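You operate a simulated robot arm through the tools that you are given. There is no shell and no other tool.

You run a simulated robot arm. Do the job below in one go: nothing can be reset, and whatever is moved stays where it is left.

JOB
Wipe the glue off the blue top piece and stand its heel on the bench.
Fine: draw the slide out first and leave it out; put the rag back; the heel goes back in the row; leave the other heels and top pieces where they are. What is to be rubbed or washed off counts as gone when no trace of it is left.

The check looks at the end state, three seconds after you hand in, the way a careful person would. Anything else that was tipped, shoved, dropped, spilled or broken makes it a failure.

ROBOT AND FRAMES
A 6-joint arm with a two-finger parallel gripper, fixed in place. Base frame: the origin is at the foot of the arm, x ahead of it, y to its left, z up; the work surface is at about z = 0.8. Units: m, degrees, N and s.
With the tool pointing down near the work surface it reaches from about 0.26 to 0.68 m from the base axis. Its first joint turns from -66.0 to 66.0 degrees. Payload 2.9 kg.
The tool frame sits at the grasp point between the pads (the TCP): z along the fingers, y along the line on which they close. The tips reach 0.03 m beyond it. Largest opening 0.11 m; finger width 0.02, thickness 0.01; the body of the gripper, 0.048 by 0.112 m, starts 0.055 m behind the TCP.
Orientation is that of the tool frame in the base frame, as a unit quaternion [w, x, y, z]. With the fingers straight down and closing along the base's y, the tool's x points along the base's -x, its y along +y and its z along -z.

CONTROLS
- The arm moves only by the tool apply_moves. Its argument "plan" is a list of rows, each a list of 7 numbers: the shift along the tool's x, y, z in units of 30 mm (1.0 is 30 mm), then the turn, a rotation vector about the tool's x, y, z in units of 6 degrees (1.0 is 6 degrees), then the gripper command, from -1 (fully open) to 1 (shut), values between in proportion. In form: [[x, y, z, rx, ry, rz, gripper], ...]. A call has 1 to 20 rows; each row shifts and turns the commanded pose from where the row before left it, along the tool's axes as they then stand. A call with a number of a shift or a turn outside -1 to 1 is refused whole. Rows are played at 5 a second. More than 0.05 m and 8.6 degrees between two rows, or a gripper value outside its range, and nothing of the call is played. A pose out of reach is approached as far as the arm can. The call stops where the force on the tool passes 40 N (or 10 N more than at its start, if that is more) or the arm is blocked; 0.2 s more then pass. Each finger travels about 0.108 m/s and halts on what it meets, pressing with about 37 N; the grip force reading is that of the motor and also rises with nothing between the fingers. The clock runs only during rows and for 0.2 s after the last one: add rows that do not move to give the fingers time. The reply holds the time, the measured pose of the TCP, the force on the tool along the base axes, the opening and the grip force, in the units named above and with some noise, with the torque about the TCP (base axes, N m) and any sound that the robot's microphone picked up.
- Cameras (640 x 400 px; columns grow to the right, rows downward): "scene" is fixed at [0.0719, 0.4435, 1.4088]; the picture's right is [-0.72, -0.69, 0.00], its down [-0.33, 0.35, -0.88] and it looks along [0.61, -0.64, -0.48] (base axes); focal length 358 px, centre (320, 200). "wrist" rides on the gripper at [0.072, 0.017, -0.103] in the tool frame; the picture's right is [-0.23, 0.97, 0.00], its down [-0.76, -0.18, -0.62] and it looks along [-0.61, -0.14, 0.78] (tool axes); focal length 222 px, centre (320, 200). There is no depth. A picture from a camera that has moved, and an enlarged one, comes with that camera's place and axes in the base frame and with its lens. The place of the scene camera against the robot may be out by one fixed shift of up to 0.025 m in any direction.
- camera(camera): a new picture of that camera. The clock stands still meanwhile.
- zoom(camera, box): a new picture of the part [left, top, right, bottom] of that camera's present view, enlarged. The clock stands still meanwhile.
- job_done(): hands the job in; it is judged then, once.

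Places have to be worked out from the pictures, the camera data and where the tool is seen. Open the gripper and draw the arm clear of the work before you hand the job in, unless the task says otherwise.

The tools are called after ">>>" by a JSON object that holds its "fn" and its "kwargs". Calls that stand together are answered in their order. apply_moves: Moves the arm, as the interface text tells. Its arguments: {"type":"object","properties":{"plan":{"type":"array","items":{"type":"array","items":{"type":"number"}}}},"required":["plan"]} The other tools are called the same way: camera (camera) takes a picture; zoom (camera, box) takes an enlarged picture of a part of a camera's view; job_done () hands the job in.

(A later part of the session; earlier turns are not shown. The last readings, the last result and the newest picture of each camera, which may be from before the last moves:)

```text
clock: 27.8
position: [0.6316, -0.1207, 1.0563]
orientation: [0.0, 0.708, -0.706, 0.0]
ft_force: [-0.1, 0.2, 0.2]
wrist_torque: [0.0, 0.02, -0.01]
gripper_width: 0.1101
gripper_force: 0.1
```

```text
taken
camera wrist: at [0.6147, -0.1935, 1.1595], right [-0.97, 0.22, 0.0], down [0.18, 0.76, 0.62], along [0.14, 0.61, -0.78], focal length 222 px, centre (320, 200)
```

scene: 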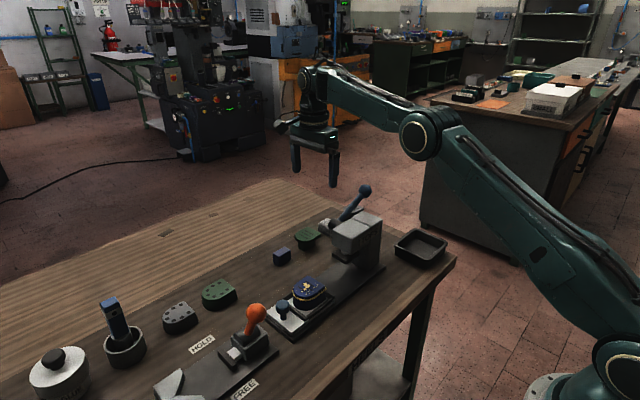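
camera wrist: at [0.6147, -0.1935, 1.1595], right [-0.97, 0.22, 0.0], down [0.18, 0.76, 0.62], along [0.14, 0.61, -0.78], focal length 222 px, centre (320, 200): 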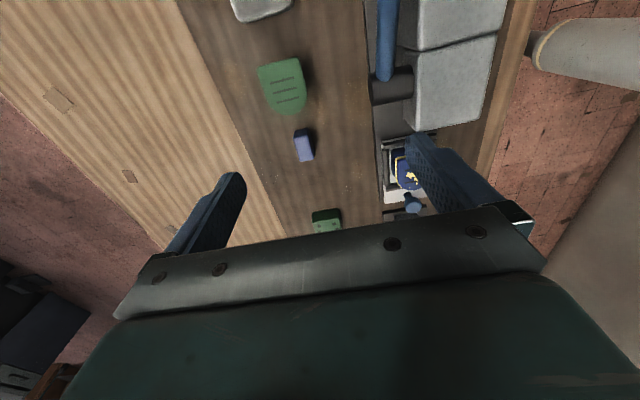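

Now I'll tilt the tool 24° with the fingers pointing toward -y, then approach to a point above the rag and see if it is reached.

>>> {"fn": "apply_moves", "kwargs": {"plan": [[0, 0, 0, 0, 1, 0, -0.6], [0, 0, 0, 0, 1, 0, -0.6], [0, 0, 0, 0, 1, 0, -0.6], [0, 0, 0, 0, 1, 0, -0.6], [0.324, -0.23, 0.79, 0, 0, 0, -0.6], [0.324, -0.23, 0.79, 0, 0, 0, -0.6], [0.324, -0.23, 0.79, 0, 0, 0, -0.6], [0.324, -0.23, 0.79, 0, 0, 0, -0.6], [0.324, -0.23, 0.79, 0, 0, 0, -0.6], [0.324, -0.23, 0.79, 0, 0, 0, -0.6], [0, 0, 0, 0, 0, 0, -0.6]]}}

>>> {"fn": "camera", "kwargs": {"camera": "wrist"}}

>>> {"fn": "zoom", "kwargs": {"camera": "scene", "box": [260, 120, 420, 250]}}

```text
clock: 30.2
position: [0.612, -0.1796, 0.9886]
orientation: [-0.147, -0.691, 0.692, -0.145]
ft_force: [0.5, -0.6, -0.5]
wrist_torque: [0.01, 0.0, 0.03]
gripper_width: 0.0882
gripper_force: 0.1
out of reach, approached as far as the arm can: row 1, 3, 5, 6, 7, 8, 9, 10
```

```text
taken
camera wrist: at [0.595, -0.2056, 1.1129], right [-0.97, 0.21, -0.09], down [0.18, 0.95, 0.26], along [0.14, 0.24, -0.96], focal length 222 px, centre (320, 200)
```

wrist: 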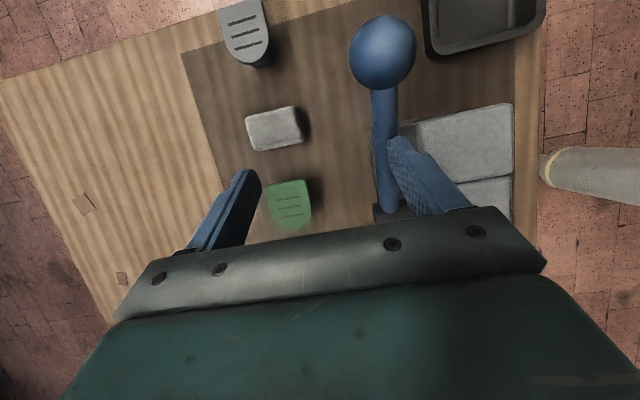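

```text
3.08 times, centred on (340, 185) of scene
camera zoom: at [0.0719, 0.4435, 1.4088], right [-0.72, -0.69, 0.0], down [-0.33, 0.35, -0.88], along [0.61, -0.64, -0.48], focal length 1102 px, centre (258, 246)
```

zoom: 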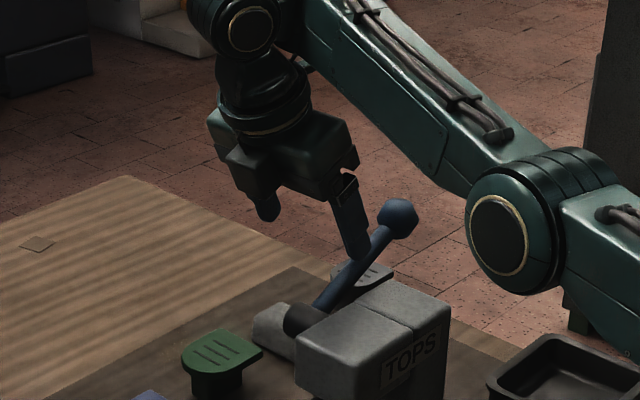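

The arm stopped short at (0.612, -0.180, 0.989) with a finger near the lever. I'll lift straight up first and see how the commanded pose behaves.

>>> {"fn": "apply_moves", "kwargs": {"plan": [[0.407, 0, -0.9135, 0, 0, 0, -0.6], [0.407, 0, -0.9135, 0, 0, 0, -0.6]]}}

```text
clock: 30.8
position: [0.6107, -0.1811, 1.0496]
orientation: [-0.147, -0.691, 0.692, -0.146]
ft_force: [-0.4, 1.0, 0.8]
wrist_torque: [0.0, 0.01, 0.02]
gripper_width: 0.0881
gripper_force: 0.1
```

The commanded pose follows what was reached, so I can probe. I'll try shifting outward in +x at this height to see where the limit lies.

>>> {"fn": "apply_moves", "kwargs": {"plan": [[0, -0.5, 0, 0, 0, 0, -0.6], [0, -0.5, 0, 0, 0, 0, -0.6]]}}

```text
clock: 31.4
position: [0.6108, -0.1797, 1.0498]
orientation: [-0.147, -0.691, 0.692, -0.146]
ft_force: [-0.5, -0.2, -0.6]
wrist_torque: [0.01, -0.02, 0.02]
gripper_width: 0.0881
gripper_force: 0.0
out of reach, approached as far as the arm can: row 1, 2
```

Sideways tilt limits the reach to about 0.64 m. I'll undo it, rise a little and turn the tool a further 90° so the camera is on the outer (+x) side. Then I can tilt the fingers outward instead, closing along y.

>>> {"fn": "apply_moves", "kwargs": {"plan": [[0.2, 0, -0.8, 0, 0, 0, -0.6], [0, 0, 0, 0, -1, 0, -0.6], [0, 0, 0, 0, -1, 0, -0.6], [0, 0, 0, 0, -1, 0, -0.6], [0, 0, 0, 0, -1, 0, -0.6], [-0.8, 0, 0, 0, 0, 0, -0.6], [-0.8, 0, 0, 0, 0, 0, -0.6]]}}

>>> {"fn": "apply_moves", "kwargs": {"plan": [[0, 0, 0, 0, 0, -1, -0.6], [0, 0, 0, 0, 0, -1, -0.6], [0, 0, 0, 0, 0, -1, -0.6], [0, 0, 0, 0, 0, -1, -0.6], [0, 0, 0, 0, 0, -1, -0.6], [0, 0, 0, 0, 0, -1, -0.6], [0, 0, 0, 0, 0, -1, -0.6], [0, 0, 0, 0, 0, -1, -0.6], [0, 0, 0, 0, 0, -1, -0.6], [0, 0, 0, 0, 0, -1, -0.6], [0, 0, 0, 0, 0, -1, -0.6], [0, 0, 0, 0, 0, -1, -0.6], [0, 0, 0, 0, 0, -1, -0.6], [0, 0, 0, 0, 0, -1, -0.6], [0, 0, 0, 0, 0, -1, -0.6]]}}

```text
clock: 33.0
position: [0.6108, -0.1279, 1.0703]
orientation: [0.0, -0.707, 0.707, -0.001]
ft_force: [0.1, 0.1, 0.0]
wrist_torque: [-0.03, 0.01, -0.02]
gripper_width: 0.0879
gripper_force: 0.0
out of reach, approached as far as the arm can: row 5
```

```text
clock: 36.2
position: [0.6111, -0.1257, 1.0728]
orientation: [0.001, 1.0, 0.001, -0.001]
ft_force: [0.5, -0.2, -0.4]
wrist_torque: [-0.02, 0.0, -0.01]
gripper_width: 0.088
gripper_force: 0.2
```

The limit fits a sphere of about 0.694 m round a shoulder at z≈1.0, so I must go out low. I'll tilt the fingers 12° outward, descend beside the lever, then move over the rag at z≈0.95.

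>>> {"fn": "apply_moves", "kwargs": {"plan": [[0, 0, 0, 0, 1, 0, -0.36], [0, 0, 0, 0, 1, 0, -0.36], [0.04, 0, 0.97, 0, 0, 0, -0.36], [0.04, 0, 0.97, 0, 0, 0, -0.36], [0.04, 0, 0.97, 0, 0, 0, -0.36], [0.04, 0, 0.97, 0, 0, 0, -0.36], [0.146, 0.9, 0.117, 0, 0, 0, -0.36], [0.146, 0.9, 0.117, 0, 0, 0, -0.36], [0.146, 0.9, 0.117, 0, 0, 0, -0.36], [0.146, 0.9, 0.117, 0, 0, 0, -0.36], [0, 0, 0, 0, 0, 0, -0.36]]}}

>>> {"fn": "camera", "kwargs": {"camera": "wrist"}}

>>> {"fn": "zoom", "kwargs": {"camera": "scene", "box": [260, 120, 420, 250]}}

```text
clock: 38.6
position: [0.665, -0.2377, 0.9674]
orientation: [0.001, 0.994, -0.001, 0.106]
ft_force: [0.2, -1.2, 0.3]
wrist_torque: [0.02, 0.04, -0.03]
gripper_width: 0.0747
gripper_force: 0.1
out of reach, approached as far as the arm can: row 2, 4, 6, 10
```

```text
taken
camera wrist: at [0.7146, -0.2554, 1.0837], right [-0.22, -0.97, -0.05], down [-0.88, 0.18, 0.45], along [-0.43, 0.14, -0.89], focal length 222 px, centre (320, 200)
```

wrist: 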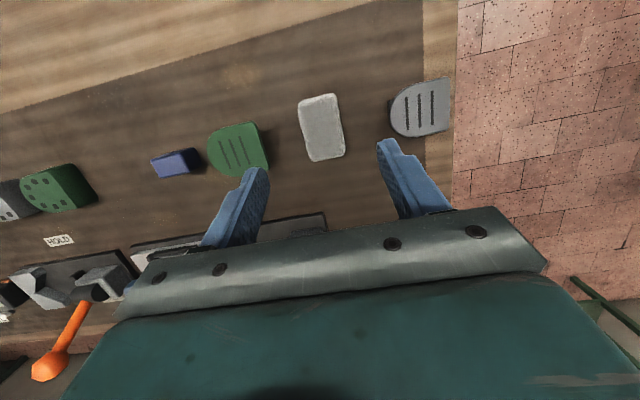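

```text
3.08 times, centred on (340, 185) of scene
camera zoom: at [0.0719, 0.4435, 1.4088], right [-0.72, -0.69, 0.0], down [-0.33, 0.35, -0.88], along [0.61, -0.64, -0.48], focal length 1102 px, centre (258, 246)
```

zoom: 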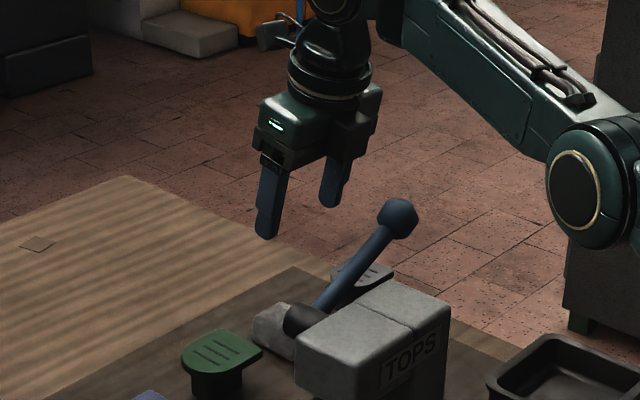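

The pose is now right above the rag, clear of the lever. I'll zoom in to place the rag precisely.

>>> {"fn": "zoom", "kwargs": {"camera": "wrist", "box": [240, 70, 400, 170]}}

```text
4.00 times, centred on (320, 120) of wrist
camera zoom: at [0.7146, -0.2554, 1.0837], right [-0.22, -0.97, -0.05], down [-0.88, 0.18, 0.45], along [-0.43, 0.14, -0.89], focal length 888 px, centre (320, 520)
```

zoom: 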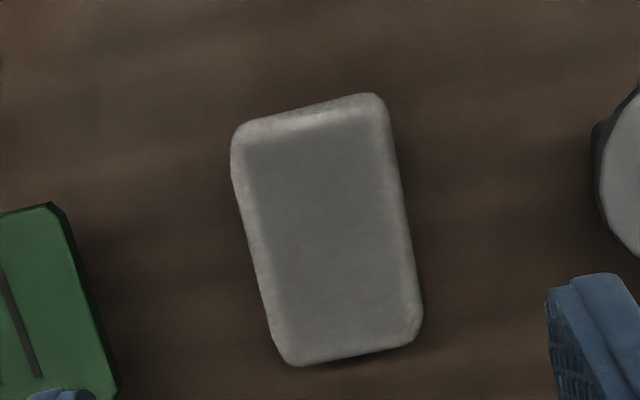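

The rag measures about 68 × 41 mm, square to the axes, centred at (0.675, -0.238). I'll descend straight onto it, stopping partway to check.

>>> {"fn": "apply_moves", "kwargs": {"plan": [[-0.114, 0, 0.857, 0, 0, 0, -0.36], [-0.114, 0, 0.857, 0, 0, 0, -0.36], [-0.114, 0, 0.857, 0, 0, 0, -0.36], [0, 0, 0, 0, 0, 0, -0.36]]}}

>>> {"fn": "camera", "kwargs": {"camera": "wrist"}}

>>> {"fn": "zoom", "kwargs": {"camera": "scene", "box": [280, 120, 420, 250]}}

```text
clock: 39.6
position: [0.6698, -0.236, 0.8954]
orientation: [-0.007, 0.995, -0.001, 0.104]
ft_force: [0.1, 1.2, 0.0]
wrist_torque: [0.0, 0.01, -0.02]
gripper_width: 0.075
gripper_force: 0.0
out of reach, approached as far as the arm can: row 3
```

```text
taken
camera wrist: at [0.7203, -0.2548, 1.0106], right [-0.22, -0.97, -0.06], down [-0.87, 0.17, 0.45], along [-0.43, 0.15, -0.89], focal length 222 px, centre (320, 200)
```

wrist: 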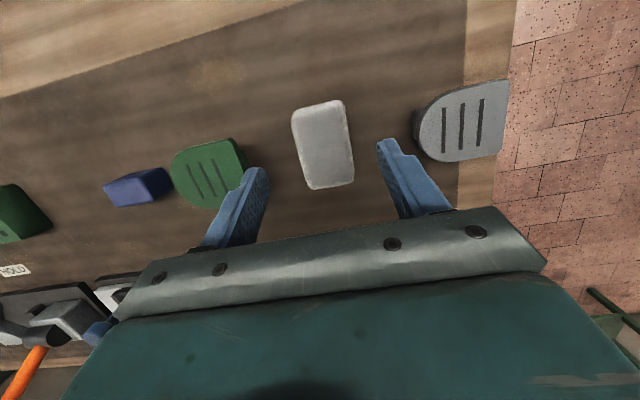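

```text
3.08 times, centred on (350, 185) of scene
camera zoom: at [0.0719, 0.4435, 1.4088], right [-0.72, -0.69, 0.0], down [-0.33, 0.35, -0.88], along [0.61, -0.64, -0.48], focal length 1102 px, centre (228, 246)
```

zoom: 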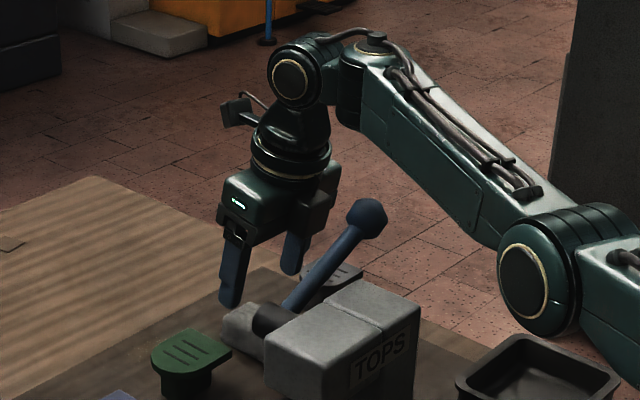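

Row 3 fell a few millimetres short, so the arm is near its limit. I'll continue down in smaller steps, easing x back slightly, and watch how far it gets.

>>> {"fn": "apply_moves", "kwargs": {"plan": [[-0.1, 0, 0.3, 0, 0, 0, -0.36], [-0.1, 0, 0.3, 0, 0, 0, -0.36], [0, 0, 0, 0, 0, 0, -0.36]]}}

```text
clock: 40.4
position: [0.6715, -0.234, 0.8905]
orientation: [-0.009, 0.994, -0.001, 0.106]
ft_force: [0.1, -0.7, 0.4]
wrist_torque: [0.01, -0.02, 0.01]
gripper_width: 0.0747
gripper_force: 0.1
out of reach, approached as far as the arm can: row 1, 2
```

The arm is at full stretch here (about 0.675 m to the wrist). A little more outward tilt (to 16°) brings the wrist back while still clearing the lever ball by about 1 cm or more. I'll also cancel the 1° sideways roll that crept in.

>>> {"fn": "apply_moves", "kwargs": {"plan": [[0, 0, 0, 0, 0.35, 0, -0.36], [0, 0, 0, -0.17, 0.32, 0, -0.36], [0, 0, 0, 0, 0, 0, -0.36]]}}

>>> {"fn": "zoom", "kwargs": {"camera": "scene", "box": [280, 120, 420, 250]}}

>>> {"fn": "camera", "kwargs": {"camera": "wrist"}}

```text
clock: 41.2
position: [0.6806, -0.2393, 0.8991]
orientation: [-0.011, 0.99, -0.003, 0.137]
ft_force: [0.3, -0.4, 0.4]
wrist_torque: [0.03, 0.02, -0.02]
gripper_width: 0.0749
gripper_force: 0.0
out of reach, approached as far as the arm can: row 2
```

```text
3.08 times, centred on (350, 185) of scene
camera zoom: at [0.0719, 0.4435, 1.4088], right [-0.72, -0.69, 0.0], down [-0.33, 0.35, -0.88], along [0.61, -0.64, -0.48], focal length 1102 px, centre (228, 246)
```

zoom: 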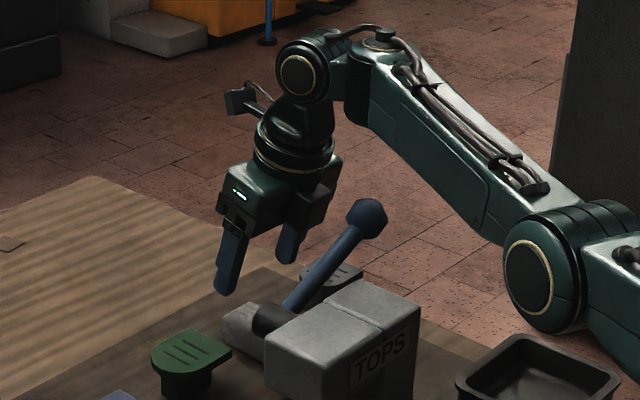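

```text
taken
camera wrist: at [0.7225, -0.2616, 1.0192], right [-0.22, -0.97, -0.08], down [-0.9, 0.17, 0.4], along [-0.37, 0.16, -0.91], focal length 222 px, centre (320, 200)
```

wrist: 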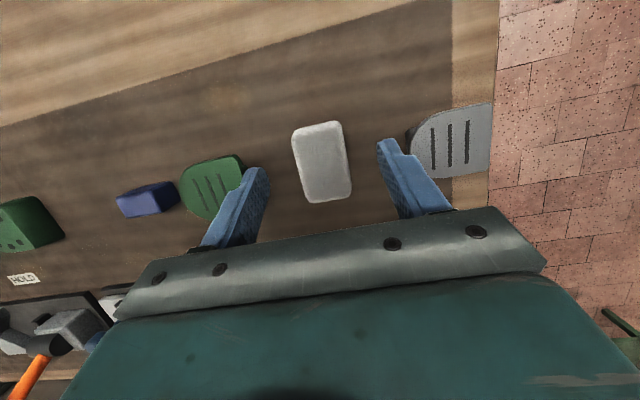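

The hand swung about the wrist instead, so the arm is stuck at its stretched configuration. I'll pull the tool back toward the base by about 40 mm to bend the elbow again, then correct the small roll.

>>> {"fn": "apply_moves", "kwargs": {"plan": [[-0.64, 0, -0.18, 0, 0, 0, -0.36], [-0.64, 0, -0.18, 0, 0, 0, -0.36], [0, 0, 0, -0.2, 0, 0, -0.36]]}}

```text
clock: 42.0
position: [0.6798, -0.2441, 0.9095]
orientation: [-0.008, 0.99, -0.003, 0.138]
ft_force: [-0.7, 0.3, -0.2]
wrist_torque: [-0.04, -0.02, 0.01]
gripper_width: 0.0748
gripper_force: 0.0
out of reach, approached as far as the arm can: row 1, 2, 3
```

The arm still won't come inward, so I'll look at its whole posture before the next move.

>>> {"fn": "camera", "kwargs": {"camera": "scene"}}

>>> {"fn": "zoom", "kwargs": {"camera": "scene", "box": [320, 80, 640, 400]}}

```text
taken
```

scene: 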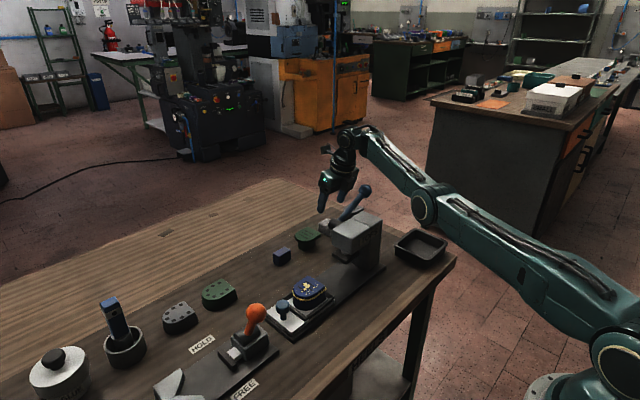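

```text
1.25 times, centred on (480, 240) of scene
camera zoom: at [0.0719, 0.4435, 1.4088], right [-0.72, -0.69, 0.0], down [-0.33, 0.35, -0.88], along [0.61, -0.64, -0.48], focal length 448 px, centre (120, 150)
```

zoom: 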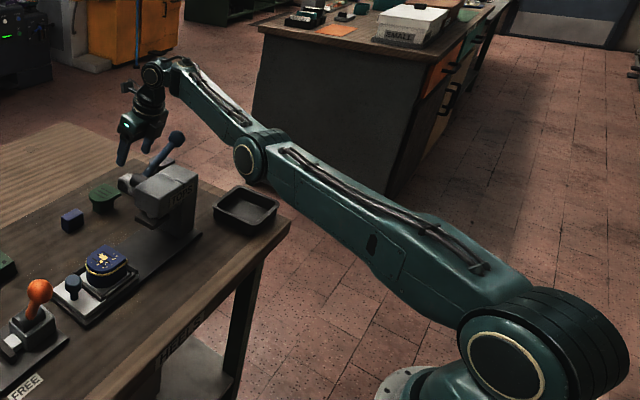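

The arm is practically straight. I'll retreat upward the way that worked before, then toward +y, and find a posture with the elbow bent.

>>> {"fn": "apply_moves", "kwargs": {"plan": [[0.2, 0, -0.7, 0, 0, 0, -0.36], [0.2, 0, -0.7, 0, 0, 0, -0.36], [0.2, 0, -0.7, 0, 0, 0, -0.36]]}}

>>> {"fn": "apply_moves", "kwargs": {"plan": [[0, -0.7, 0, 0, 0, 0, -0.36], [0, -0.7, 0, 0, 0, 0, -0.36]]}}

```text
clock: 42.8
position: [0.6739, -0.2442, 0.9718]
orientation: [-0.006, 0.99, -0.004, 0.138]
ft_force: [0.1, 0.7, -0.7]
wrist_torque: [0.0, 0.0, 0.03]
gripper_width: 0.0751
gripper_force: 0.1
out of reach, approached as far as the arm can: row 2, 3
```

```text
clock: 43.4
position: [0.6744, -0.2029, 0.9736]
orientation: [-0.008, 0.991, -0.002, 0.136]
ft_force: [0.0, -0.2, 0.0]
wrist_torque: [0.0, 0.04, -0.01]
gripper_width: 0.0748
gripper_force: 0.0
```

The move toward +y worked without a flag. I'll test a vertical descent here (nothing is below down to z≈0.85) in modest steps.

>>> {"fn": "apply_moves", "kwargs": {"plan": [[-0.14, 0, 0.48, 0.1, 0, 0, -0.36], [-0.14, 0, 0.48, 0, 0, 0, -0.36]]}}

```text
clock: 44.0
position: [0.6814, -0.2049, 0.9471]
orientation: [-0.014, 0.991, -0.003, 0.136]
ft_force: [-0.9, -0.3, 0.1]
wrist_torque: [0.03, -0.01, 0.04]
gripper_width: 0.0747
gripper_force: 0.1
out of reach, approached as far as the arm can: row 1, 2
```

The blocked directions ease when I swing toward +y. That suggests the last joint is near its turn limit, since I reached this yaw the long way round. I'll retreat, level the tool and turn back the other way by a full turn.

>>> {"fn": "apply_moves", "kwargs": {"plan": [[-0.45, -0.71, -0.86, 0, 0, 0, -0.36], [-0.45, -0.71, -0.86, 0, 0, 0, -0.36], [-0.45, -0.71, -0.86, 0, 0, 0, -0.36], [-0.45, -0.71, -0.86, 0, 0, 0, -0.36], [0, 0, 0, -0.1, -0.87, 0, -0.36], [0, 0, 0, -0.1, -0.87, 0, -0.36], [0, 0, 0, -0.07, -0.87, 0, -0.36], [0, 0, 0, 0, 0, 0, -0.36]]}}

```text
clock: 45.8
position: [0.6294, -0.133, 1.0497]
orientation: [0.004, 1.0, -0.002, 0.001]
ft_force: [0.1, 0.7, -1.7]
wrist_torque: [0.03, -0.01, 0.01]
gripper_width: 0.0745
gripper_force: 0.1
out of reach, approached as far as the arm can: row 1, 2, 3, 4, 7
```

The tool is level again at (0.629, -0.133, 1.05). I'll draw inward and turn the tool +360° in steps, well above everything.

>>> {"fn": "apply_moves", "kwargs": {"plan": [[-0.89, -0.92, 0, 0, 0, 0, -0.36], [-0.89, -0.92, 0, 0, 0, 0, -0.36], [-0.89, -0.92, 0, 0, 0, 0, -0.36], [0, 0, 0, 0, 0, 1, -0.36], [0, 0, 0, 0, 0, 1, -0.36], [0, 0, 0, 0, 0, 1, -0.36], [0, 0, 0, 0, 0, 1, -0.36], [0, 0, 0, 0, 0, 1, -0.36], [0, 0, 0, 0, 0, 1, -0.36], [0, 0, 0, 0, 0, 1, -0.36], [0, 0, 0, 0, 0, 1, -0.36], [0, 0, 0, 0, 0, 1, -0.36], [0, 0, 0, 0, 0, 1, -0.36], [0, 0, 0, 0, 0, 1, -0.36], [0, 0, 0, 0, 0, 1, -0.36], [0, 0, 0, 0, 0, 1, -0.36], [0, 0, 0, 0, 0, 1, -0.36], [0, 0, 0, 0, 0, 1, -0.36]]}}

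>>> {"fn": "apply_moves", "kwargs": {"plan": [[0, 0, 0, 0, 0, 1, -0.36], [0, 0, 0, 0, 0, 1, -0.36], [0, 0, 0, 0, 0, 1, -0.36], [0, 0, 0, 0, 0, 1, -0.36], [0, 0, 0, 0, 0, 1, -0.36], [0, 0, 0, 0, 0, 1, -0.36], [0, 0, 0, 0, 0, 1, -0.36], [0, 0, 0, 0, 0, 1, -0.36], [0, 0, 0, 0, 0, 1, -0.36], [0, 0, 0, 0, 0, 1, -0.36], [0, 0, 0, 0, 0, 1, -0.36], [0, 0, 0, 0, 0, 1, -0.36], [0, 0, 0, 0, 0, 1, -0.36], [0, 0, 0, 0, 0, 1, -0.36], [0, 0, 0, 0, 0, 1, -0.36]]}}

>>> {"fn": "apply_moves", "kwargs": {"plan": [[0, 0, 0, 0, 0, 1, -0.36], [0, 0, 0, 0, 0, 1, -0.36], [0, 0, 0, 0, 0, 1, -0.36], [0, 0, 0, 0, 0, 1, -0.36], [0, 0, 0, 0, 0, 1, -0.36], [0, 0, 0, 0, 0, 1, -0.36], [0, 0, 0, 0, 0, 1, -0.36], [0, 0, 0, 0, 0, 1, -0.36], [0, 0, 0, 0, 0, 1, -0.36], [0, 0, 0, 0, 0, 1, -0.36], [0, 0, 0, 0, 0, 1, -0.36], [0, 0, 0, 0, 0, 1, -0.36], [0, 0, 0, 0, 0, 1, -0.36], [0, 0, 0, 0, 0, 1, -0.36], [0, 0, 0, 0, 0, 1, -0.36]]}}

>>> {"fn": "apply_moves", "kwargs": {"plan": [[0, 0, 0, 0, 0, 1, -0.36], [0, 0, 0, 0, 0, 1, -0.36], [0, 0, 0, 0, 0, 1, -0.36], [0, 0, 0, 0, 0, 1, -0.36], [0, 0, 0, 0, 0, 1, -0.36], [0, 0, 0, 0, 0, 1, -0.36], [0, 0, 0, 0, 0, 1, -0.36], [0, 0, 0, 0, 0, 1, -0.36], [0, 0, 0, 0, 0, 1, -0.36], [0, 0, 0, 0, 0, 1, -0.36], [0, 0, 0, 0, 0, 1, -0.36], [0, 0, 0, 0, 0, 1, -0.36], [0, 0, 0, 0, 0, 1, -0.36], [0, 0, 0, 0, 0, 1, -0.36], [0, 0, 0, 0, 0, 1, -0.36]]}}

```text
clock: 49.6
position: [0.5831, -0.0517, 1.0665]
orientation: [-0.002, -0.704, 0.71, -0.001]
ft_force: [0.0, 0.5, 0.4]
wrist_torque: [0.02, 0.02, 0.0]
gripper_width: 0.075
gripper_force: 0.0
out of reach, approached as far as the arm can: row 2, 3
```

```text
clock: 52.8
position: [0.5811, -0.0512, 1.0676]
orientation: [-0.001, 0.004, 1.0, -0.002]
ft_force: [-0.5, 0.2, 0.2]
wrist_torque: [0.0, 0.01, 0.04]
gripper_width: 0.0749
gripper_force: 0.1
```

```text
clock: 56.0
position: [0.5824, -0.051, 1.0662]
orientation: [0.002, 0.709, 0.705, -0.001]
ft_force: [-0.4, 0.0, 0.5]
wrist_torque: [-0.03, 0.02, -0.03]
gripper_width: 0.0749
gripper_force: 0.0
```

```text
clock: 59.2
position: [0.588, -0.0525, 1.0656]
orientation: [-0.004, 0.999, 0.034, 0.002]
ft_force: [0.0, -0.6, -0.3]
wrist_torque: [0.01, 0.01, -0.03]
gripper_width: 0.075
gripper_force: 0.1
out of reach, approached as far as the arm can: row 2, 3, 4, 5, 15
```

The turn ended 4° short, a joint stop as suspected. Swinging the arm to -y should free it, so I'll move over beside the lever and then complete the last 4°.

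>>> {"fn": "apply_moves", "kwargs": {"plan": [[0.18, 0.95, 0.45, 0, 0, 0, -0.36], [0.18, 0.95, 0.45, 0, 0, 0, -0.36], [0.18, 0.95, 0.45, 0, 0, 0, -0.36], [0.18, 0.95, 0.45, 0, 0, 0, -0.36], [0, 0, 0, 0, 0, 0.33, -0.36], [0, 0, 0, 0, 0, 0.33, -0.36], [0, 0, 0, 0, 0, 0, -0.36]]}}

```text
clock: 60.8
position: [0.6114, -0.165, 1.0044]
orientation: [-0.015, 1.0, -0.002, 0.003]
ft_force: [-0.2, 0.5, 0.2]
wrist_torque: [0.01, -0.01, -0.01]
gripper_width: 0.0747
gripper_force: 0.2
out of reach, approached as far as the arm can: row 1
```

The yaw is right now, with a 1.7° roll to take out. I'll correct that and tilt 12° outward here.

>>> {"fn": "apply_moves", "kwargs": {"plan": [[0, 0, 0, -0.29, 0, 0, -0.36], [0, 0, 0, 0, 1, 0, -0.36], [0, 0, 0, 0, 1, 0, -0.36], [0, 0, 0, 0, 0, 0, -0.36]]}}

```text
clock: 61.8
position: [0.6129, -0.1648, 1.0053]
orientation: [-0.005, 0.994, -0.003, 0.107]
ft_force: [-1.1, -0.6, 0.8]
wrist_torque: [0.01, 0.0, 0.01]
gripper_width: 0.0748
gripper_force: 0.0
```

No flags this time. I'll add 4° more tilt and move down and out toward the rag in moderate steps.

>>> {"fn": "apply_moves", "kwargs": {"plan": [[0, 0, 0, -0.1, 0.67, 0, -0.36], [0.205, 0.61, 0.71, 0, 0, 0, -0.36], [0.205, 0.61, 0.71, 0, 0, 0, -0.36], [0.205, 0.61, 0.71, 0, 0, 0, -0.36], [0.205, 0.61, 0.71, 0, 0, 0, -0.36], [0, 0, 0, 0, 0, 0, -0.36]]}}

```text
clock: 63.2
position: [0.6604, -0.238, 0.9312]
orientation: [0.001, 0.99, -0.005, 0.141]
ft_force: [0.3, 0.3, 0.5]
wrist_torque: [-0.03, -0.03, 0.01]
gripper_width: 0.0747
gripper_force: 0.0
```

That reached cleanly at (0.660, -0.238, 0.931). I'll go down two thirds of the way and check the finger placement.

>>> {"fn": "apply_moves", "kwargs": {"plan": [[-0.13, 0, 0.7, 0, 0, 0, -0.36], [-0.13, 0, 0.7, 0, 0, 0, -0.36], [-0.1, 0, 0.6, 0, 0, 0, -0.36], [0, 0, 0, 0, 0, 0, -0.36]]}}

>>> {"fn": "camera", "kwargs": {"camera": "wrist"}}

>>> {"fn": "zoom", "kwargs": {"camera": "scene", "box": [280, 140, 420, 250]}}

```text
clock: 64.2
position: [0.6646, -0.2383, 0.8687]
orientation: [0.001, 0.99, -0.004, 0.14]
ft_force: [1.0, -0.3, -0.6]
wrist_torque: [0.02, 0.01, -0.04]
gripper_width: 0.0746
gripper_force: 0.1
```

```text
taken
camera wrist: at [0.7061, -0.2572, 0.9888], right [-0.23, -0.97, -0.06], down [-0.9, 0.19, 0.39], along [-0.36, 0.14, -0.92], focal length 222 px, centre (320, 200)
```

wrist: 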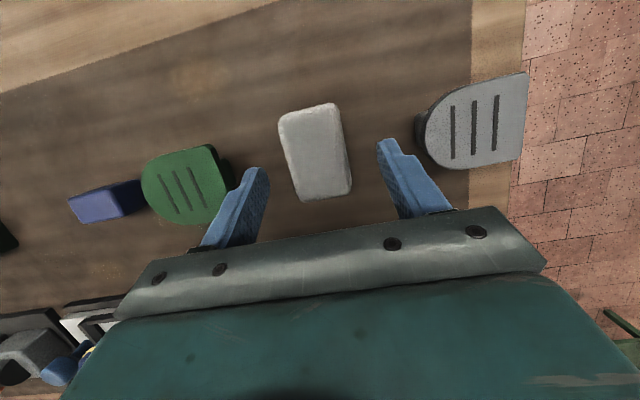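

```text
3.64 times, centred on (350, 195) of scene
camera zoom: at [0.0719, 0.4435, 1.4088], right [-0.72, -0.69, 0.0], down [-0.33, 0.35, -0.88], along [0.61, -0.64, -0.48], focal length 1302 px, centre (211, 218)
```

zoom: 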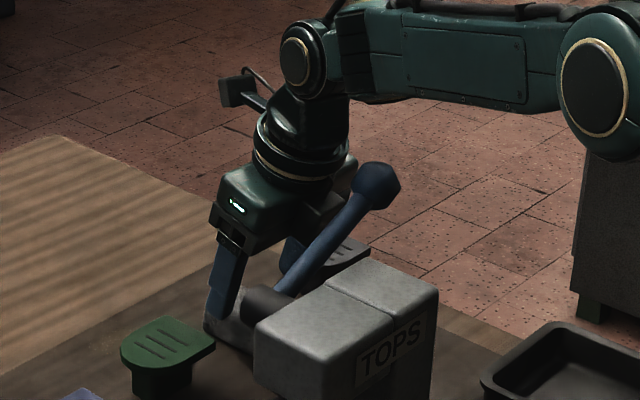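

The elbow is now bent upward and the fingers straddle the rag evenly. I'll go down the last 32 mm and close on it.

>>> {"fn": "apply_moves", "kwargs": {"plan": [[0, 0, 0.4, 0, 0, 0, -0.36], [0, 0, 0.4, 0, 0, 0, -0.36], [0, 0, 0.26, 0, 0, 0, -0.36], [0, 0, 0, 0, 0, 0, -0.36]]}}

>>> {"fn": "camera", "kwargs": {"camera": "wrist"}}

>>> {"fn": "zoom", "kwargs": {"camera": "scene", "box": [280, 140, 420, 250]}}

```text
clock: 65.2
position: [0.6731, -0.2389, 0.8383]
orientation: [0.001, 0.99, -0.004, 0.141]
ft_force: [-0.1, -0.4, 0.4]
wrist_torque: [0.0, 0.03, 0.0]
gripper_width: 0.0747
gripper_force: 0.0
```

```text
taken
camera wrist: at [0.7133, -0.2574, 0.9578], right [-0.23, -0.97, -0.06], down [-0.9, 0.19, 0.39], along [-0.36, 0.14, -0.92], focal length 222 px, centre (320, 200)
```

wrist: 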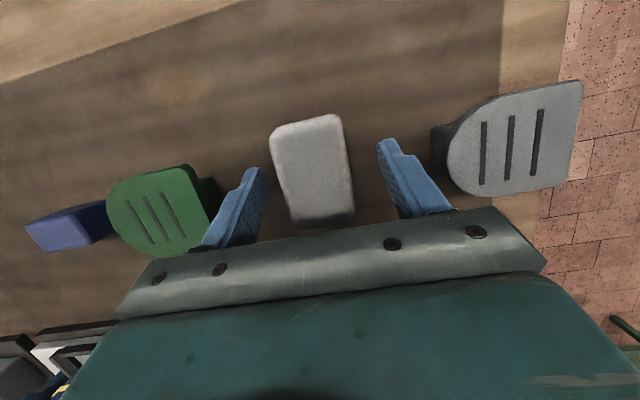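

```text
3.64 times, centred on (350, 195) of scene
camera zoom: at [0.0719, 0.4435, 1.4088], right [-0.72, -0.69, 0.0], down [-0.33, 0.35, -0.88], along [0.61, -0.64, -0.48], focal length 1302 px, centre (211, 218)
```

zoom: 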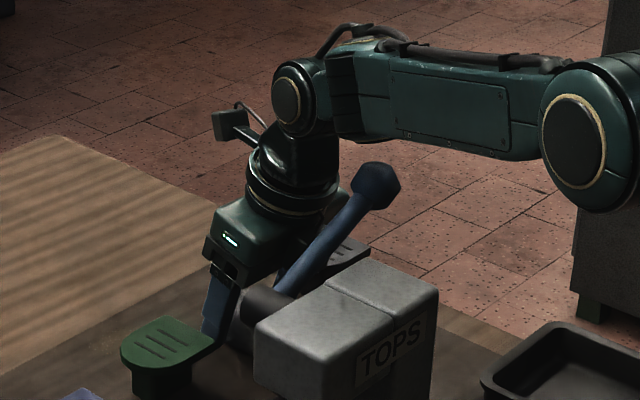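

The fingers stand either side of the rag with no contact. Closing now.

>>> {"fn": "apply_moves", "kwargs": {"plan": [[0, 0, 0, 0, 0, 0, 0.1], [0, 0, 0, 0, 0, 0, 0.4], [0, 0, 0, 0, 0, 0, 0.6], [0, 0, 0, 0, 0, 0, 0.6], [0, 0, 0, 0, 0, 0, 0.6]]}}

>>> {"fn": "camera", "kwargs": {"camera": "wrist"}}

```text
clock: 66.4
position: [0.6718, -0.2385, 0.839]
orientation: [0.002, 0.99, -0.004, 0.141]
ft_force: [0.1, 0.3, 0.5]
wrist_torque: [-0.03, -0.03, 0.0]
gripper_width: 0.0448
gripper_force: 37.2
```

```text
taken
camera wrist: at [0.7132, -0.2575, 0.9579], right [-0.23, -0.97, -0.06], down [-0.9, 0.19, 0.39], along [-0.36, 0.14, -0.92], focal length 222 px, centre (320, 200)
```

wrist: 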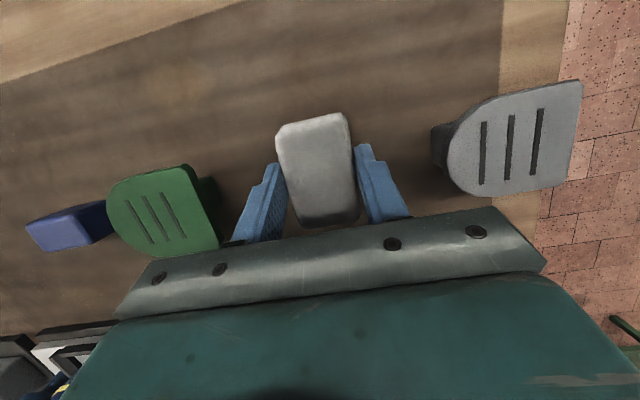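

The rag is held at 45 mm. I'll retrace the path upward and back past the lever.

>>> {"fn": "apply_moves", "kwargs": {"plan": [[0, 0, -0.3, 0, 0, 0, 0.6], [0, 0, -0.76, 0, 0, 0, 0.6], [0.12, 0, -0.67, 0, 0, 0, 0.6], [0.12, 0, -0.67, 0, 0, 0, 0.6], [0.12, 0, -0.67, 0, 0, 0, 0.6], [-0.205, -0.61, -0.71, 0, 0, 0, 0.6], [-0.205, -0.61, -0.71, 0, 0, 0, 0.6], [-0.205, -0.61, -0.71, 0, 0, 0, 0.6], [-0.205, -0.61, -0.71, 0, 0, 0, 0.6], [0, 0, 0, 0, 0, 0, 0.6]]}}

>>> {"fn": "camera", "kwargs": {"camera": "wrist"}}

>>> {"fn": "camera", "kwargs": {"camera": "scene"}}

```text
clock: 68.6
position: [0.6131, -0.165, 1.0032]
orientation: [0.0, 0.99, -0.004, 0.141]
ft_force: [-0.5, 1.1, -0.3]
wrist_torque: [0.04, 0.0, -0.01]
gripper_width: 0.0453
gripper_force: 36.9
```

```text
taken
camera wrist: at [0.6534, -0.184, 1.1228], right [-0.23, -0.97, -0.06], down [-0.9, 0.19, 0.39], along [-0.36, 0.14, -0.92], focal length 222 px, centre (320, 200)
```

wrist: 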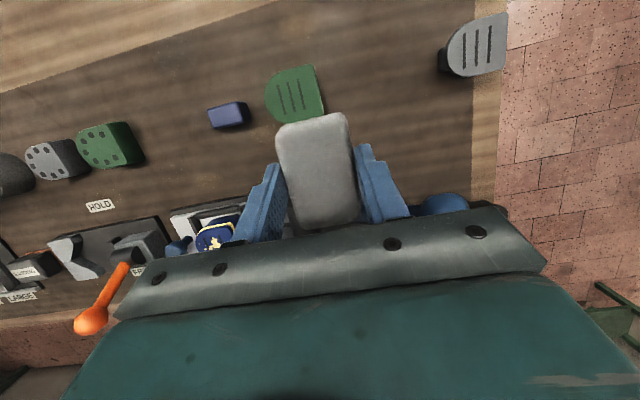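

```text
taken
```

scene: 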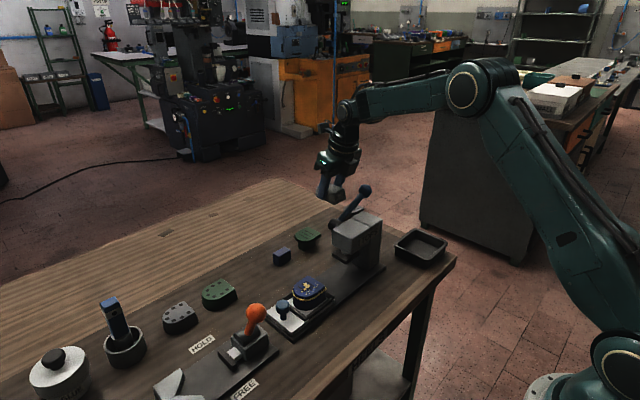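

The rag is held firmly and nothing else moved. Now I'll level the tool and turn it back 90°, so the rag's long side lies along y.

>>> {"fn": "apply_moves", "kwargs": {"plan": [[0, 0, 0, 0, -0.9, 0, 0.6], [0, 0, 0, 0, -0.9, 0, 0.6], [0, 0, 0, 0, -0.9, 0, 0.6], [0, 0, 0, 0, 0, -1, 0.6], [0, 0, 0, 0, 0, -1, 0.6], [0, 0, 0, 0, 0, -1, 0.6], [0, 0, 0, 0, 0, -1, 0.6], [0, 0, 0, 0, 0, -1, 0.6], [0, 0, 0, 0, 0, -1, 0.6], [0, 0, 0, 0, 0, -1, 0.6], [0, 0, 0, 0, 0, -1, 0.6], [0, 0, 0, 0, 0, -1, 0.6], [0, 0, 0, 0, 0, -1, 0.6], [0, 0, 0, 0, 0, -1, 0.6], [0, 0, 0, 0, 0, -1, 0.6], [0, 0, 0, 0, 0, -1, 0.6], [0, 0, 0, 0, 0, -1, 0.6], [0, 0, 0, 0, 0, -1, 0.6]]}}

```text
clock: 72.4
position: [0.6126, -0.165, 1.0049]
orientation: [0.0, 0.71, 0.704, -0.001]
ft_force: [1.6, 0.5, -0.2]
wrist_torque: [0.02, 0.01, 0.01]
gripper_width: 0.045
gripper_force: 37.6
```

Now I'll move beside the row and over the heel. I place its top piece at x 0.485–0.538, y -0.005–0.055, z≈0.860. Then I'll tilt so that the rag's underside is level.

>>> {"fn": "apply_moves", "kwargs": {"plan": [[0.905, 0, 0, 0, 0, 0, 0.6], [0.905, 0, 0, 0, 0, 0, 0.6], [0.905, 0, 0, 0, 0, 0, 0.6], [0.905, 0, 0, 0, 0, 0, 0.6], [0.905, 0, 0, 0, 0, 0, 0.6], [0.905, 0, 0, 0, 0, 0, 0.6], [0.905, 0, 0, 0, 0, 0, 0.6], [0, -0.85, 0, 0, 0, 0, 0.6], [0, -0.85, 0, 0, 0, 0, 0.6], [0, -0.85, 0, 0, 0, 0, 0.6], [0, -0.85, 0, 0, 0, 0, 0.6], [0, 0, 0, 0, 0.9, 0, 0.6], [0, 0, 0, 0, 0.9, 0, 0.6], [0, 0, 0, 0, 0.9, 0, 0.6], [0, 0, 0, 0, 0, 0, 0.6]]}}

>>> {"fn": "camera", "kwargs": {"camera": "scene"}}

>>> {"fn": "camera", "kwargs": {"camera": "wrist"}}

```text
clock: 75.6
position: [0.5131, 0.0284, 1.0055]
orientation: [-0.099, 0.704, 0.696, 0.101]
ft_force: [-0.5, -0.5, -0.6]
wrist_torque: [0.0, 0.0, -0.02]
gripper_width: 0.0451
gripper_force: 36.8
```

```text
taken
```

scene: 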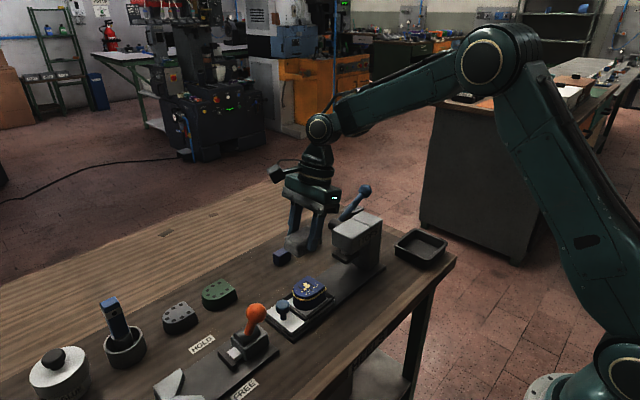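

```text
taken
camera wrist: at [0.53, 0.0664, 1.1251], right [0.97, -0.23, -0.06], down [-0.19, -0.9, 0.38], along [-0.14, -0.36, -0.92], focal length 222 px, centre (320, 200)
```

wrist: 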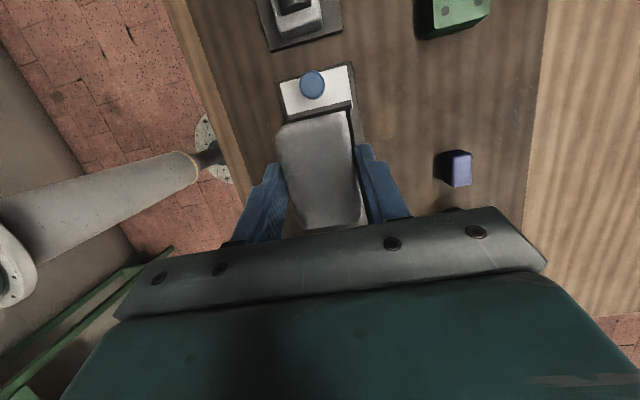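

I'll check that the rag's underside is level from the side.

>>> {"fn": "zoom", "kwargs": {"camera": "scene", "box": [250, 190, 370, 320]}}

```text
3.08 times, centred on (310, 255) of scene
camera zoom: at [0.0719, 0.4435, 1.4088], right [-0.72, -0.69, 0.0], down [-0.33, 0.35, -0.88], along [0.61, -0.64, -0.48], focal length 1102 px, centre (351, 31)
```

zoom: 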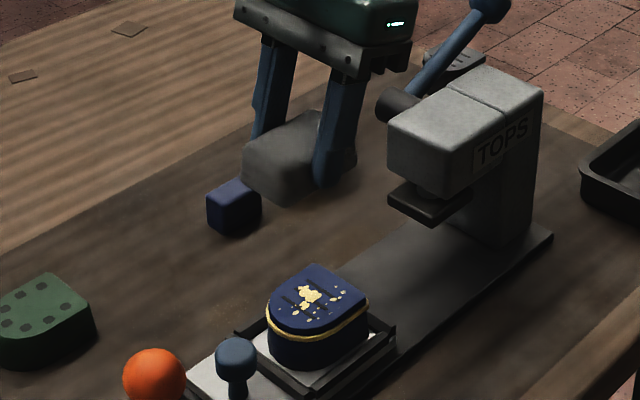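

The rag hangs level. I'll lower to just above the top piece (TCP z≈0.905) and then feel for contact.

>>> {"fn": "apply_moves", "kwargs": {"plan": [[-0.262, -0.017, 0.795, 0, 0, 0, 0.6], [-0.262, -0.017, 0.795, 0, 0, 0, 0.6], [-0.262, -0.017, 0.795, 0, 0, 0, 0.6], [-0.262, -0.017, 0.795, 0, 0, 0, 0.6], [0, 0, 0, 0, 0, 0, 0.6]]}}

>>> {"fn": "zoom", "kwargs": {"camera": "scene", "box": [260, 230, 360, 320]}}

```text
clock: 76.8
position: [0.5096, 0.0213, 0.9014]
orientation: [-0.099, 0.702, 0.698, 0.101]
ft_force: [-0.1, -0.5, -0.7]
wrist_torque: [0.0, 0.0, -0.04]
gripper_width: 0.045
gripper_force: 36.8
```

```text
4.44 times, centred on (310, 275) of scene
camera zoom: at [0.0719, 0.4435, 1.4088], right [-0.72, -0.69, 0.0], down [-0.33, 0.35, -0.88], along [0.61, -0.64, -0.48], focal length 1591 px, centre (364, -133)
```

zoom: 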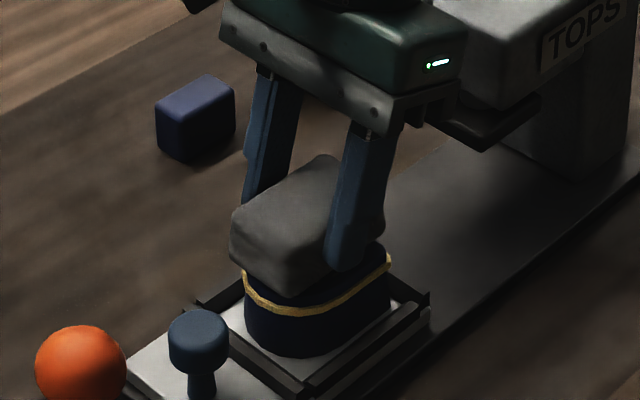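

It's close to contact. I'll feel down in 1.5–2 mm steps.

>>> {"fn": "apply_moves", "kwargs": {"plan": [[-0.019, 0, 0.064, 0, 0, 0, 0.6], [0, 0, 0, 0, 0, 0, 0.6]]}}

>>> {"fn": "apply_moves", "kwargs": {"plan": [[-0.019, 0, 0.064, 0, 0, 0, 0.6], [0, 0, 0, 0, 0, 0, 0.6]]}}

>>> {"fn": "apply_moves", "kwargs": {"plan": [[-0.014, 0, 0.048, 0, 0, 0, 0.6], [0, 0, 0, 0, 0, 0, 0.6]]}}

```text
clock: 77.4
position: [0.5121, 0.0202, 0.9008]
orientation: [-0.1, 0.703, 0.697, 0.1]
ft_force: [0.4, 0.5, -1.0]
wrist_torque: [0.01, 0.02, -0.02]
gripper_width: 0.0447
gripper_force: 37.5
```

```text
clock: 78.0
position: [0.511, 0.0225, 0.9001]
orientation: [-0.099, 0.703, 0.697, 0.1]
ft_force: [-0.4, 0.0, -0.3]
wrist_torque: [0.0, 0.03, -0.01]
gripper_width: 0.045
gripper_force: 36.3
```

```text
clock: 78.6
position: [0.5111, 0.0212, 0.8985]
orientation: [-0.098, 0.703, 0.697, 0.1]
ft_force: [-1.6, -0.8, 3.6]
wrist_torque: [0.0, 0.05, -0.02]
gripper_width: 0.0451
gripper_force: 36.8
```

Contact has begun (3.6 N). I'll press another millimetre.

>>> {"fn": "apply_moves", "kwargs": {"plan": [[-0.01, 0, 0.032, 0, 0, 0, 0.6], [0, 0, 0, 0, 0, 0, 0.6]]}}

```text
clock: 79.2
position: [0.5105, 0.0222, 0.8985]
orientation: [-0.098, 0.703, 0.697, 0.101]
ft_force: [1.1, -1.7, 4.4]
wrist_torque: [-0.06, -0.04, 0.0]
gripper_width: 0.0448
gripper_force: 36.7
```

Light pressure of about 4 N. I'll make a first stroke along x, ±27 mm, and check the forces and the result.

>>> {"fn": "apply_moves", "kwargs": {"plan": [[0, 0.22, 0, 0, 0, 0, 0.6], [0, 0.22, 0, 0, 0, 0, 0.6], [0, 0.22, 0, 0, 0, 0, 0.6], [0, 0.22, 0, 0, 0, 0, 0.6], [0, -0.22, 0, 0, 0, 0, 0.6], [0, -0.22, 0, 0, 0, 0, 0.6], [0, -0.22, 0, 0, 0, 0, 0.6], [0, -0.22, 0, 0, 0, 0, 0.6], [0, -0.22, 0, 0, 0, 0, 0.6], [0, -0.22, 0, 0, 0, 0, 0.6], [0, -0.22, 0, 0, 0, 0, 0.6], [0, -0.22, 0, 0, 0, 0, 0.6]]}}

>>> {"fn": "zoom", "kwargs": {"camera": "scene", "box": [260, 230, 360, 320]}}

```text
clock: 81.8
position: [0.4834, 0.0217, 0.8988]
orientation: [-0.1, 0.703, 0.697, 0.1]
ft_force: [6.3, 0.5, 7.2]
wrist_torque: [0.07, -0.42, -0.06]
gripper_width: 0.0449
gripper_force: 36.9
```

```text
4.44 times, centred on (310, 275) of scene
camera zoom: at [0.0719, 0.4435, 1.4088], right [-0.72, -0.69, 0.0], down [-0.33, 0.35, -0.88], along [0.61, -0.64, -0.48], focal length 1591 px, centre (364, -133)
```

zoom: 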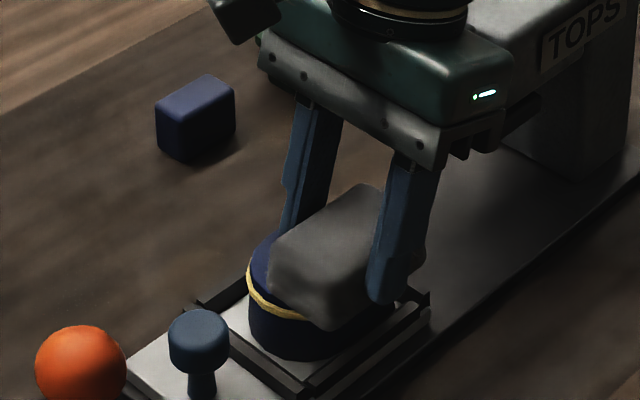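

The heel stays within its tray, with about 7 N pressing. I'll stroke back twice more with a small shift toward the rounded end, then lift to inspect.

>>> {"fn": "apply_moves", "kwargs": {"plan": [[0, 0.25, 0, 0, 0, 0, 0.6], [0, 0.25, 0, 0, 0, 0, 0.6], [0, 0.25, 0, 0, 0, 0, 0.6], [0, 0.25, 0, 0, 0, 0, 0.6], [0, 0.25, 0, 0, 0, 0, 0.6], [0, 0.25, 0, 0, 0, 0, 0.6], [0, 0.25, 0, 0, 0, 0, 0.6], [0.2, 0, 0.058, 0, 0, 0, 0.6], [0, -0.25, 0, 0, 0, 0, 0.6], [0, -0.25, 0, 0, 0, 0, 0.6], [0, -0.25, 0, 0, 0, 0, 0.6], [0, -0.25, 0, 0, 0, 0, 0.6], [0, -0.25, 0, 0, 0, 0, 0.6], [0, -0.25, 0, 0, 0, 0, 0.6], [0, -0.25, 0, 0, 0, 0, 0.6]]}}

>>> {"fn": "apply_moves", "kwargs": {"plan": [[0.14, 0, -0.48, 0, 0, 0, 0.6], [0.28, 0, -0.96, 0, 0, 0, 0.6], [0.28, 0, -0.96, 0, 0, 0, 0.6], [0, -1, 0, 0, 0, 0, 0.6], [0, -1, 0, 0, 0, 0, 0.6], [0, 0, 0, 0, 0, 0, 0.6]]}}

>>> {"fn": "zoom", "kwargs": {"camera": "scene", "box": [270, 250, 350, 320]}}

>>> {"fn": "camera", "kwargs": {"camera": "wrist"}}

```text
clock: 85.0
position: [0.4843, 0.0304, 0.8977]
orientation: [-0.099, 0.703, 0.697, 0.1]
ft_force: [2.4, 0.9, 2.8]
wrist_torque: [-0.02, -0.15, -0.02]
gripper_width: 0.045
gripper_force: 36.4
```

```text
clock: 86.4
position: [0.4243, 0.0305, 0.971]
orientation: [-0.099, 0.703, 0.697, 0.1]
ft_force: [0.4, 0.1, -0.4]
wrist_torque: [-0.02, 0.01, 0.0]
gripper_width: 0.0451
gripper_force: 36.8
```

```text
5.71 times, centred on (310, 285) of scene
camera zoom: at [0.0719, 0.4435, 1.4088], right [-0.72, -0.69, 0.0], down [-0.33, 0.35, -0.88], along [0.61, -0.64, -0.48], focal length 2046 px, centre (377, -286)
```

zoom: 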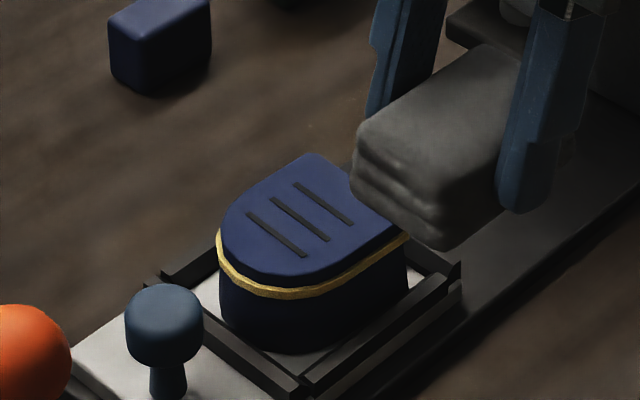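

```text
taken
camera wrist: at [0.4417, 0.0691, 1.0905], right [0.97, -0.23, -0.06], down [-0.19, -0.9, 0.39], along [-0.14, -0.36, -0.92], focal length 222 px, centre (320, 200)
```

wrist: 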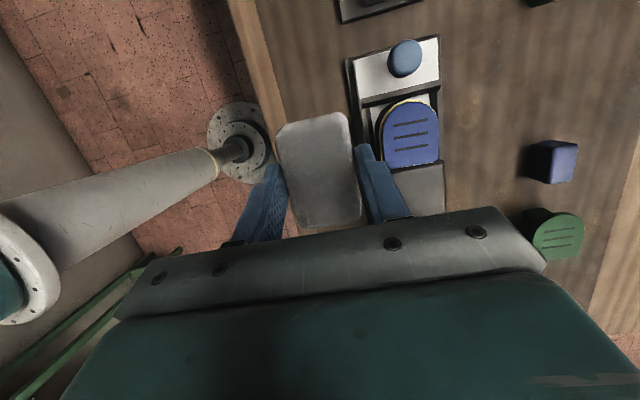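

The top now looks clean. I'll zoom in for leftover traces and look at the yellow line round the side.

>>> {"fn": "zoom", "kwargs": {"camera": "wrist", "box": [360, 80, 460, 180]}}

>>> {"fn": "zoom", "kwargs": {"camera": "scene", "box": [290, 263, 330, 300]}}

```text
4.00 times, centred on (410, 130) of wrist
camera zoom: at [0.4417, 0.0691, 1.0905], right [0.97, -0.23, -0.06], down [-0.19, -0.9, 0.39], along [-0.14, -0.36, -0.92], focal length 888 px, centre (-40, 480)
```

zoom: 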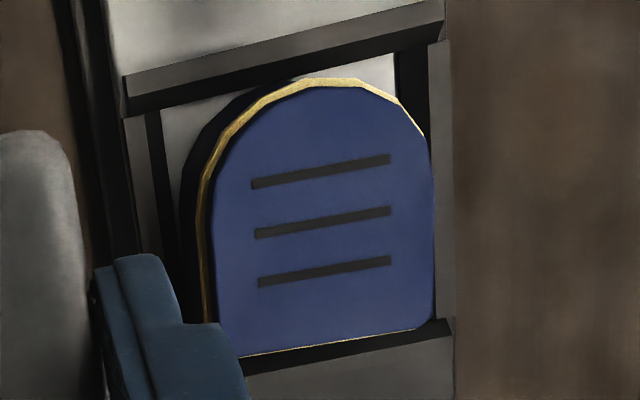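

```text
10.81 times, centred on (310, 282) of scene
camera zoom: at [0.0719, 0.4435, 1.4088], right [-0.72, -0.69, 0.0], down [-0.33, 0.35, -0.88], along [0.61, -0.64, -0.48], focal length 3870 px, centre (428, -681)
```

zoom: 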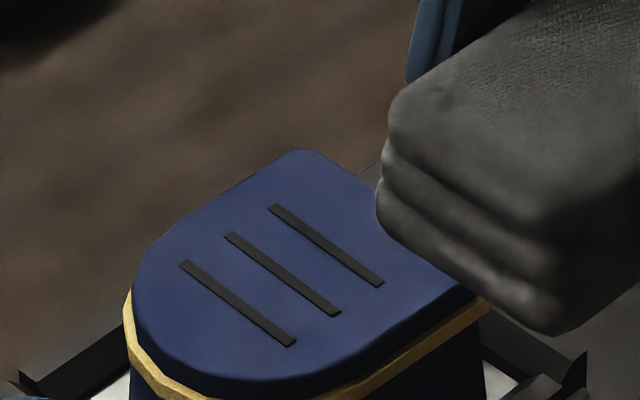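

The top face is clean. The yellow line round the seam has the same colour as the glue, so I'll test whether it wipes off. I'll turn the rag so one end can rub the heel's -x side above the tray walls.

>>> {"fn": "apply_moves", "kwargs": {"plan": [[0, 0, 0, 0, -0.9, 0, 0.6], [0, 0, 0, 0, -0.9, 0, 0.6], [0, 0, 0, 0, -0.9, 0, 0.6], [0, 0, 0, 0, 0, -1, 0.6], [0, 0, 0, 0, 0, -1, 0.6], [0, 0, 0, 0, 0, -1, 0.6], [0, 0, 0, 0, 0, -1, 0.6], [0, 0, 0, 0, 0, -1, 0.6], [0, 0, 0, 0, 0, -1, 0.6], [0, 0, 0, 0, 0, -1, 0.6], [0, 0, 0, 0, 0, -1, 0.6], [0, 0, 0, 0, 0, -1, 0.6], [0, 0, 0, 0, 0, -1, 0.6], [0, 0, 0, 0, 0, -1, 0.6], [0, 0, 0, 0, 0, -1, 0.6], [0, 0, 0, 0, 0, -1, 0.6], [0, 0, 0, 0, 0, -1, 0.6], [0, 0, 0, 0, 0, -1, 0.6]]}}

>>> {"fn": "apply_moves", "kwargs": {"plan": [[0, 0, 0, 0, 0.9, 0, 0.6], [0, 0, 0, 0, 0.9, 0, 0.6], [0, 0, 0, 0, 0.9, 0, 0.6], [0, 0, 0, 0, 0, 0, 0.6]]}}

>>> {"fn": "camera", "kwargs": {"camera": "wrist"}}

>>> {"fn": "zoom", "kwargs": {"camera": "scene", "box": [260, 220, 380, 320]}}

```text
clock: 90.2
position: [0.4245, 0.0298, 0.9729]
orientation: [0.001, 0.003, 1.0, 0.0]
ft_force: [-0.1, 0.1, 0.5]
wrist_torque: [0.02, -0.01, 0.04]
gripper_width: 0.0449
gripper_force: 37.1
```

```text
clock: 91.2
position: [0.4232, 0.0289, 0.9743]
orientation: [-0.141, 0.004, 0.99, 0.001]
ft_force: [-0.9, -0.4, -1.4]
wrist_torque: [-0.01, -0.01, 0.01]
gripper_width: 0.0449
gripper_force: 36.5
```

```text
taken
camera wrist: at [0.3839, 0.0447, 1.0937], right [0.23, 0.97, -0.06], down [0.9, -0.19, 0.39], along [0.36, -0.14, -0.92], focal length 222 px, centre (320, 200)
```

wrist: 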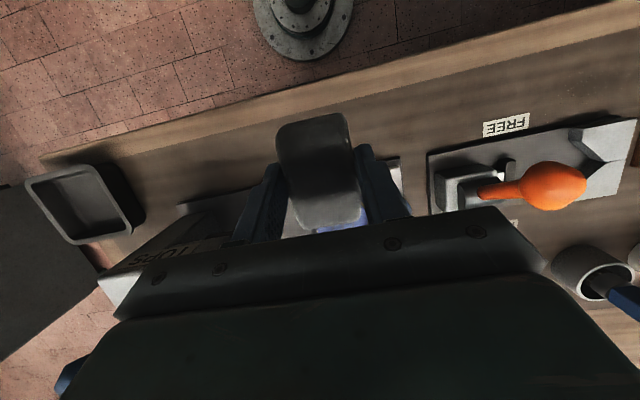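

```text
4.00 times, centred on (320, 270) of scene
camera zoom: at [0.0719, 0.4435, 1.4088], right [-0.72, -0.69, 0.0], down [-0.33, 0.35, -0.88], along [0.61, -0.64, -0.48], focal length 1432 px, centre (320, -80)
```

zoom: 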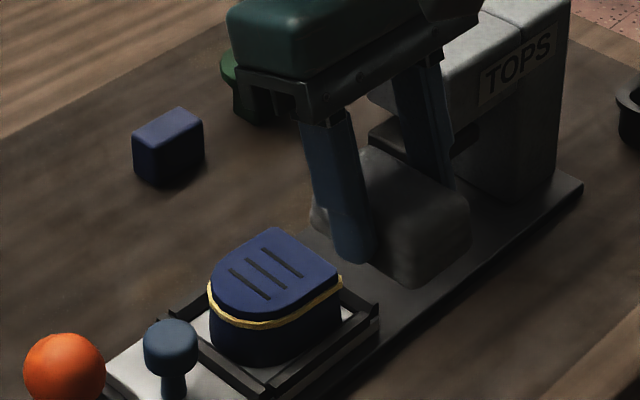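

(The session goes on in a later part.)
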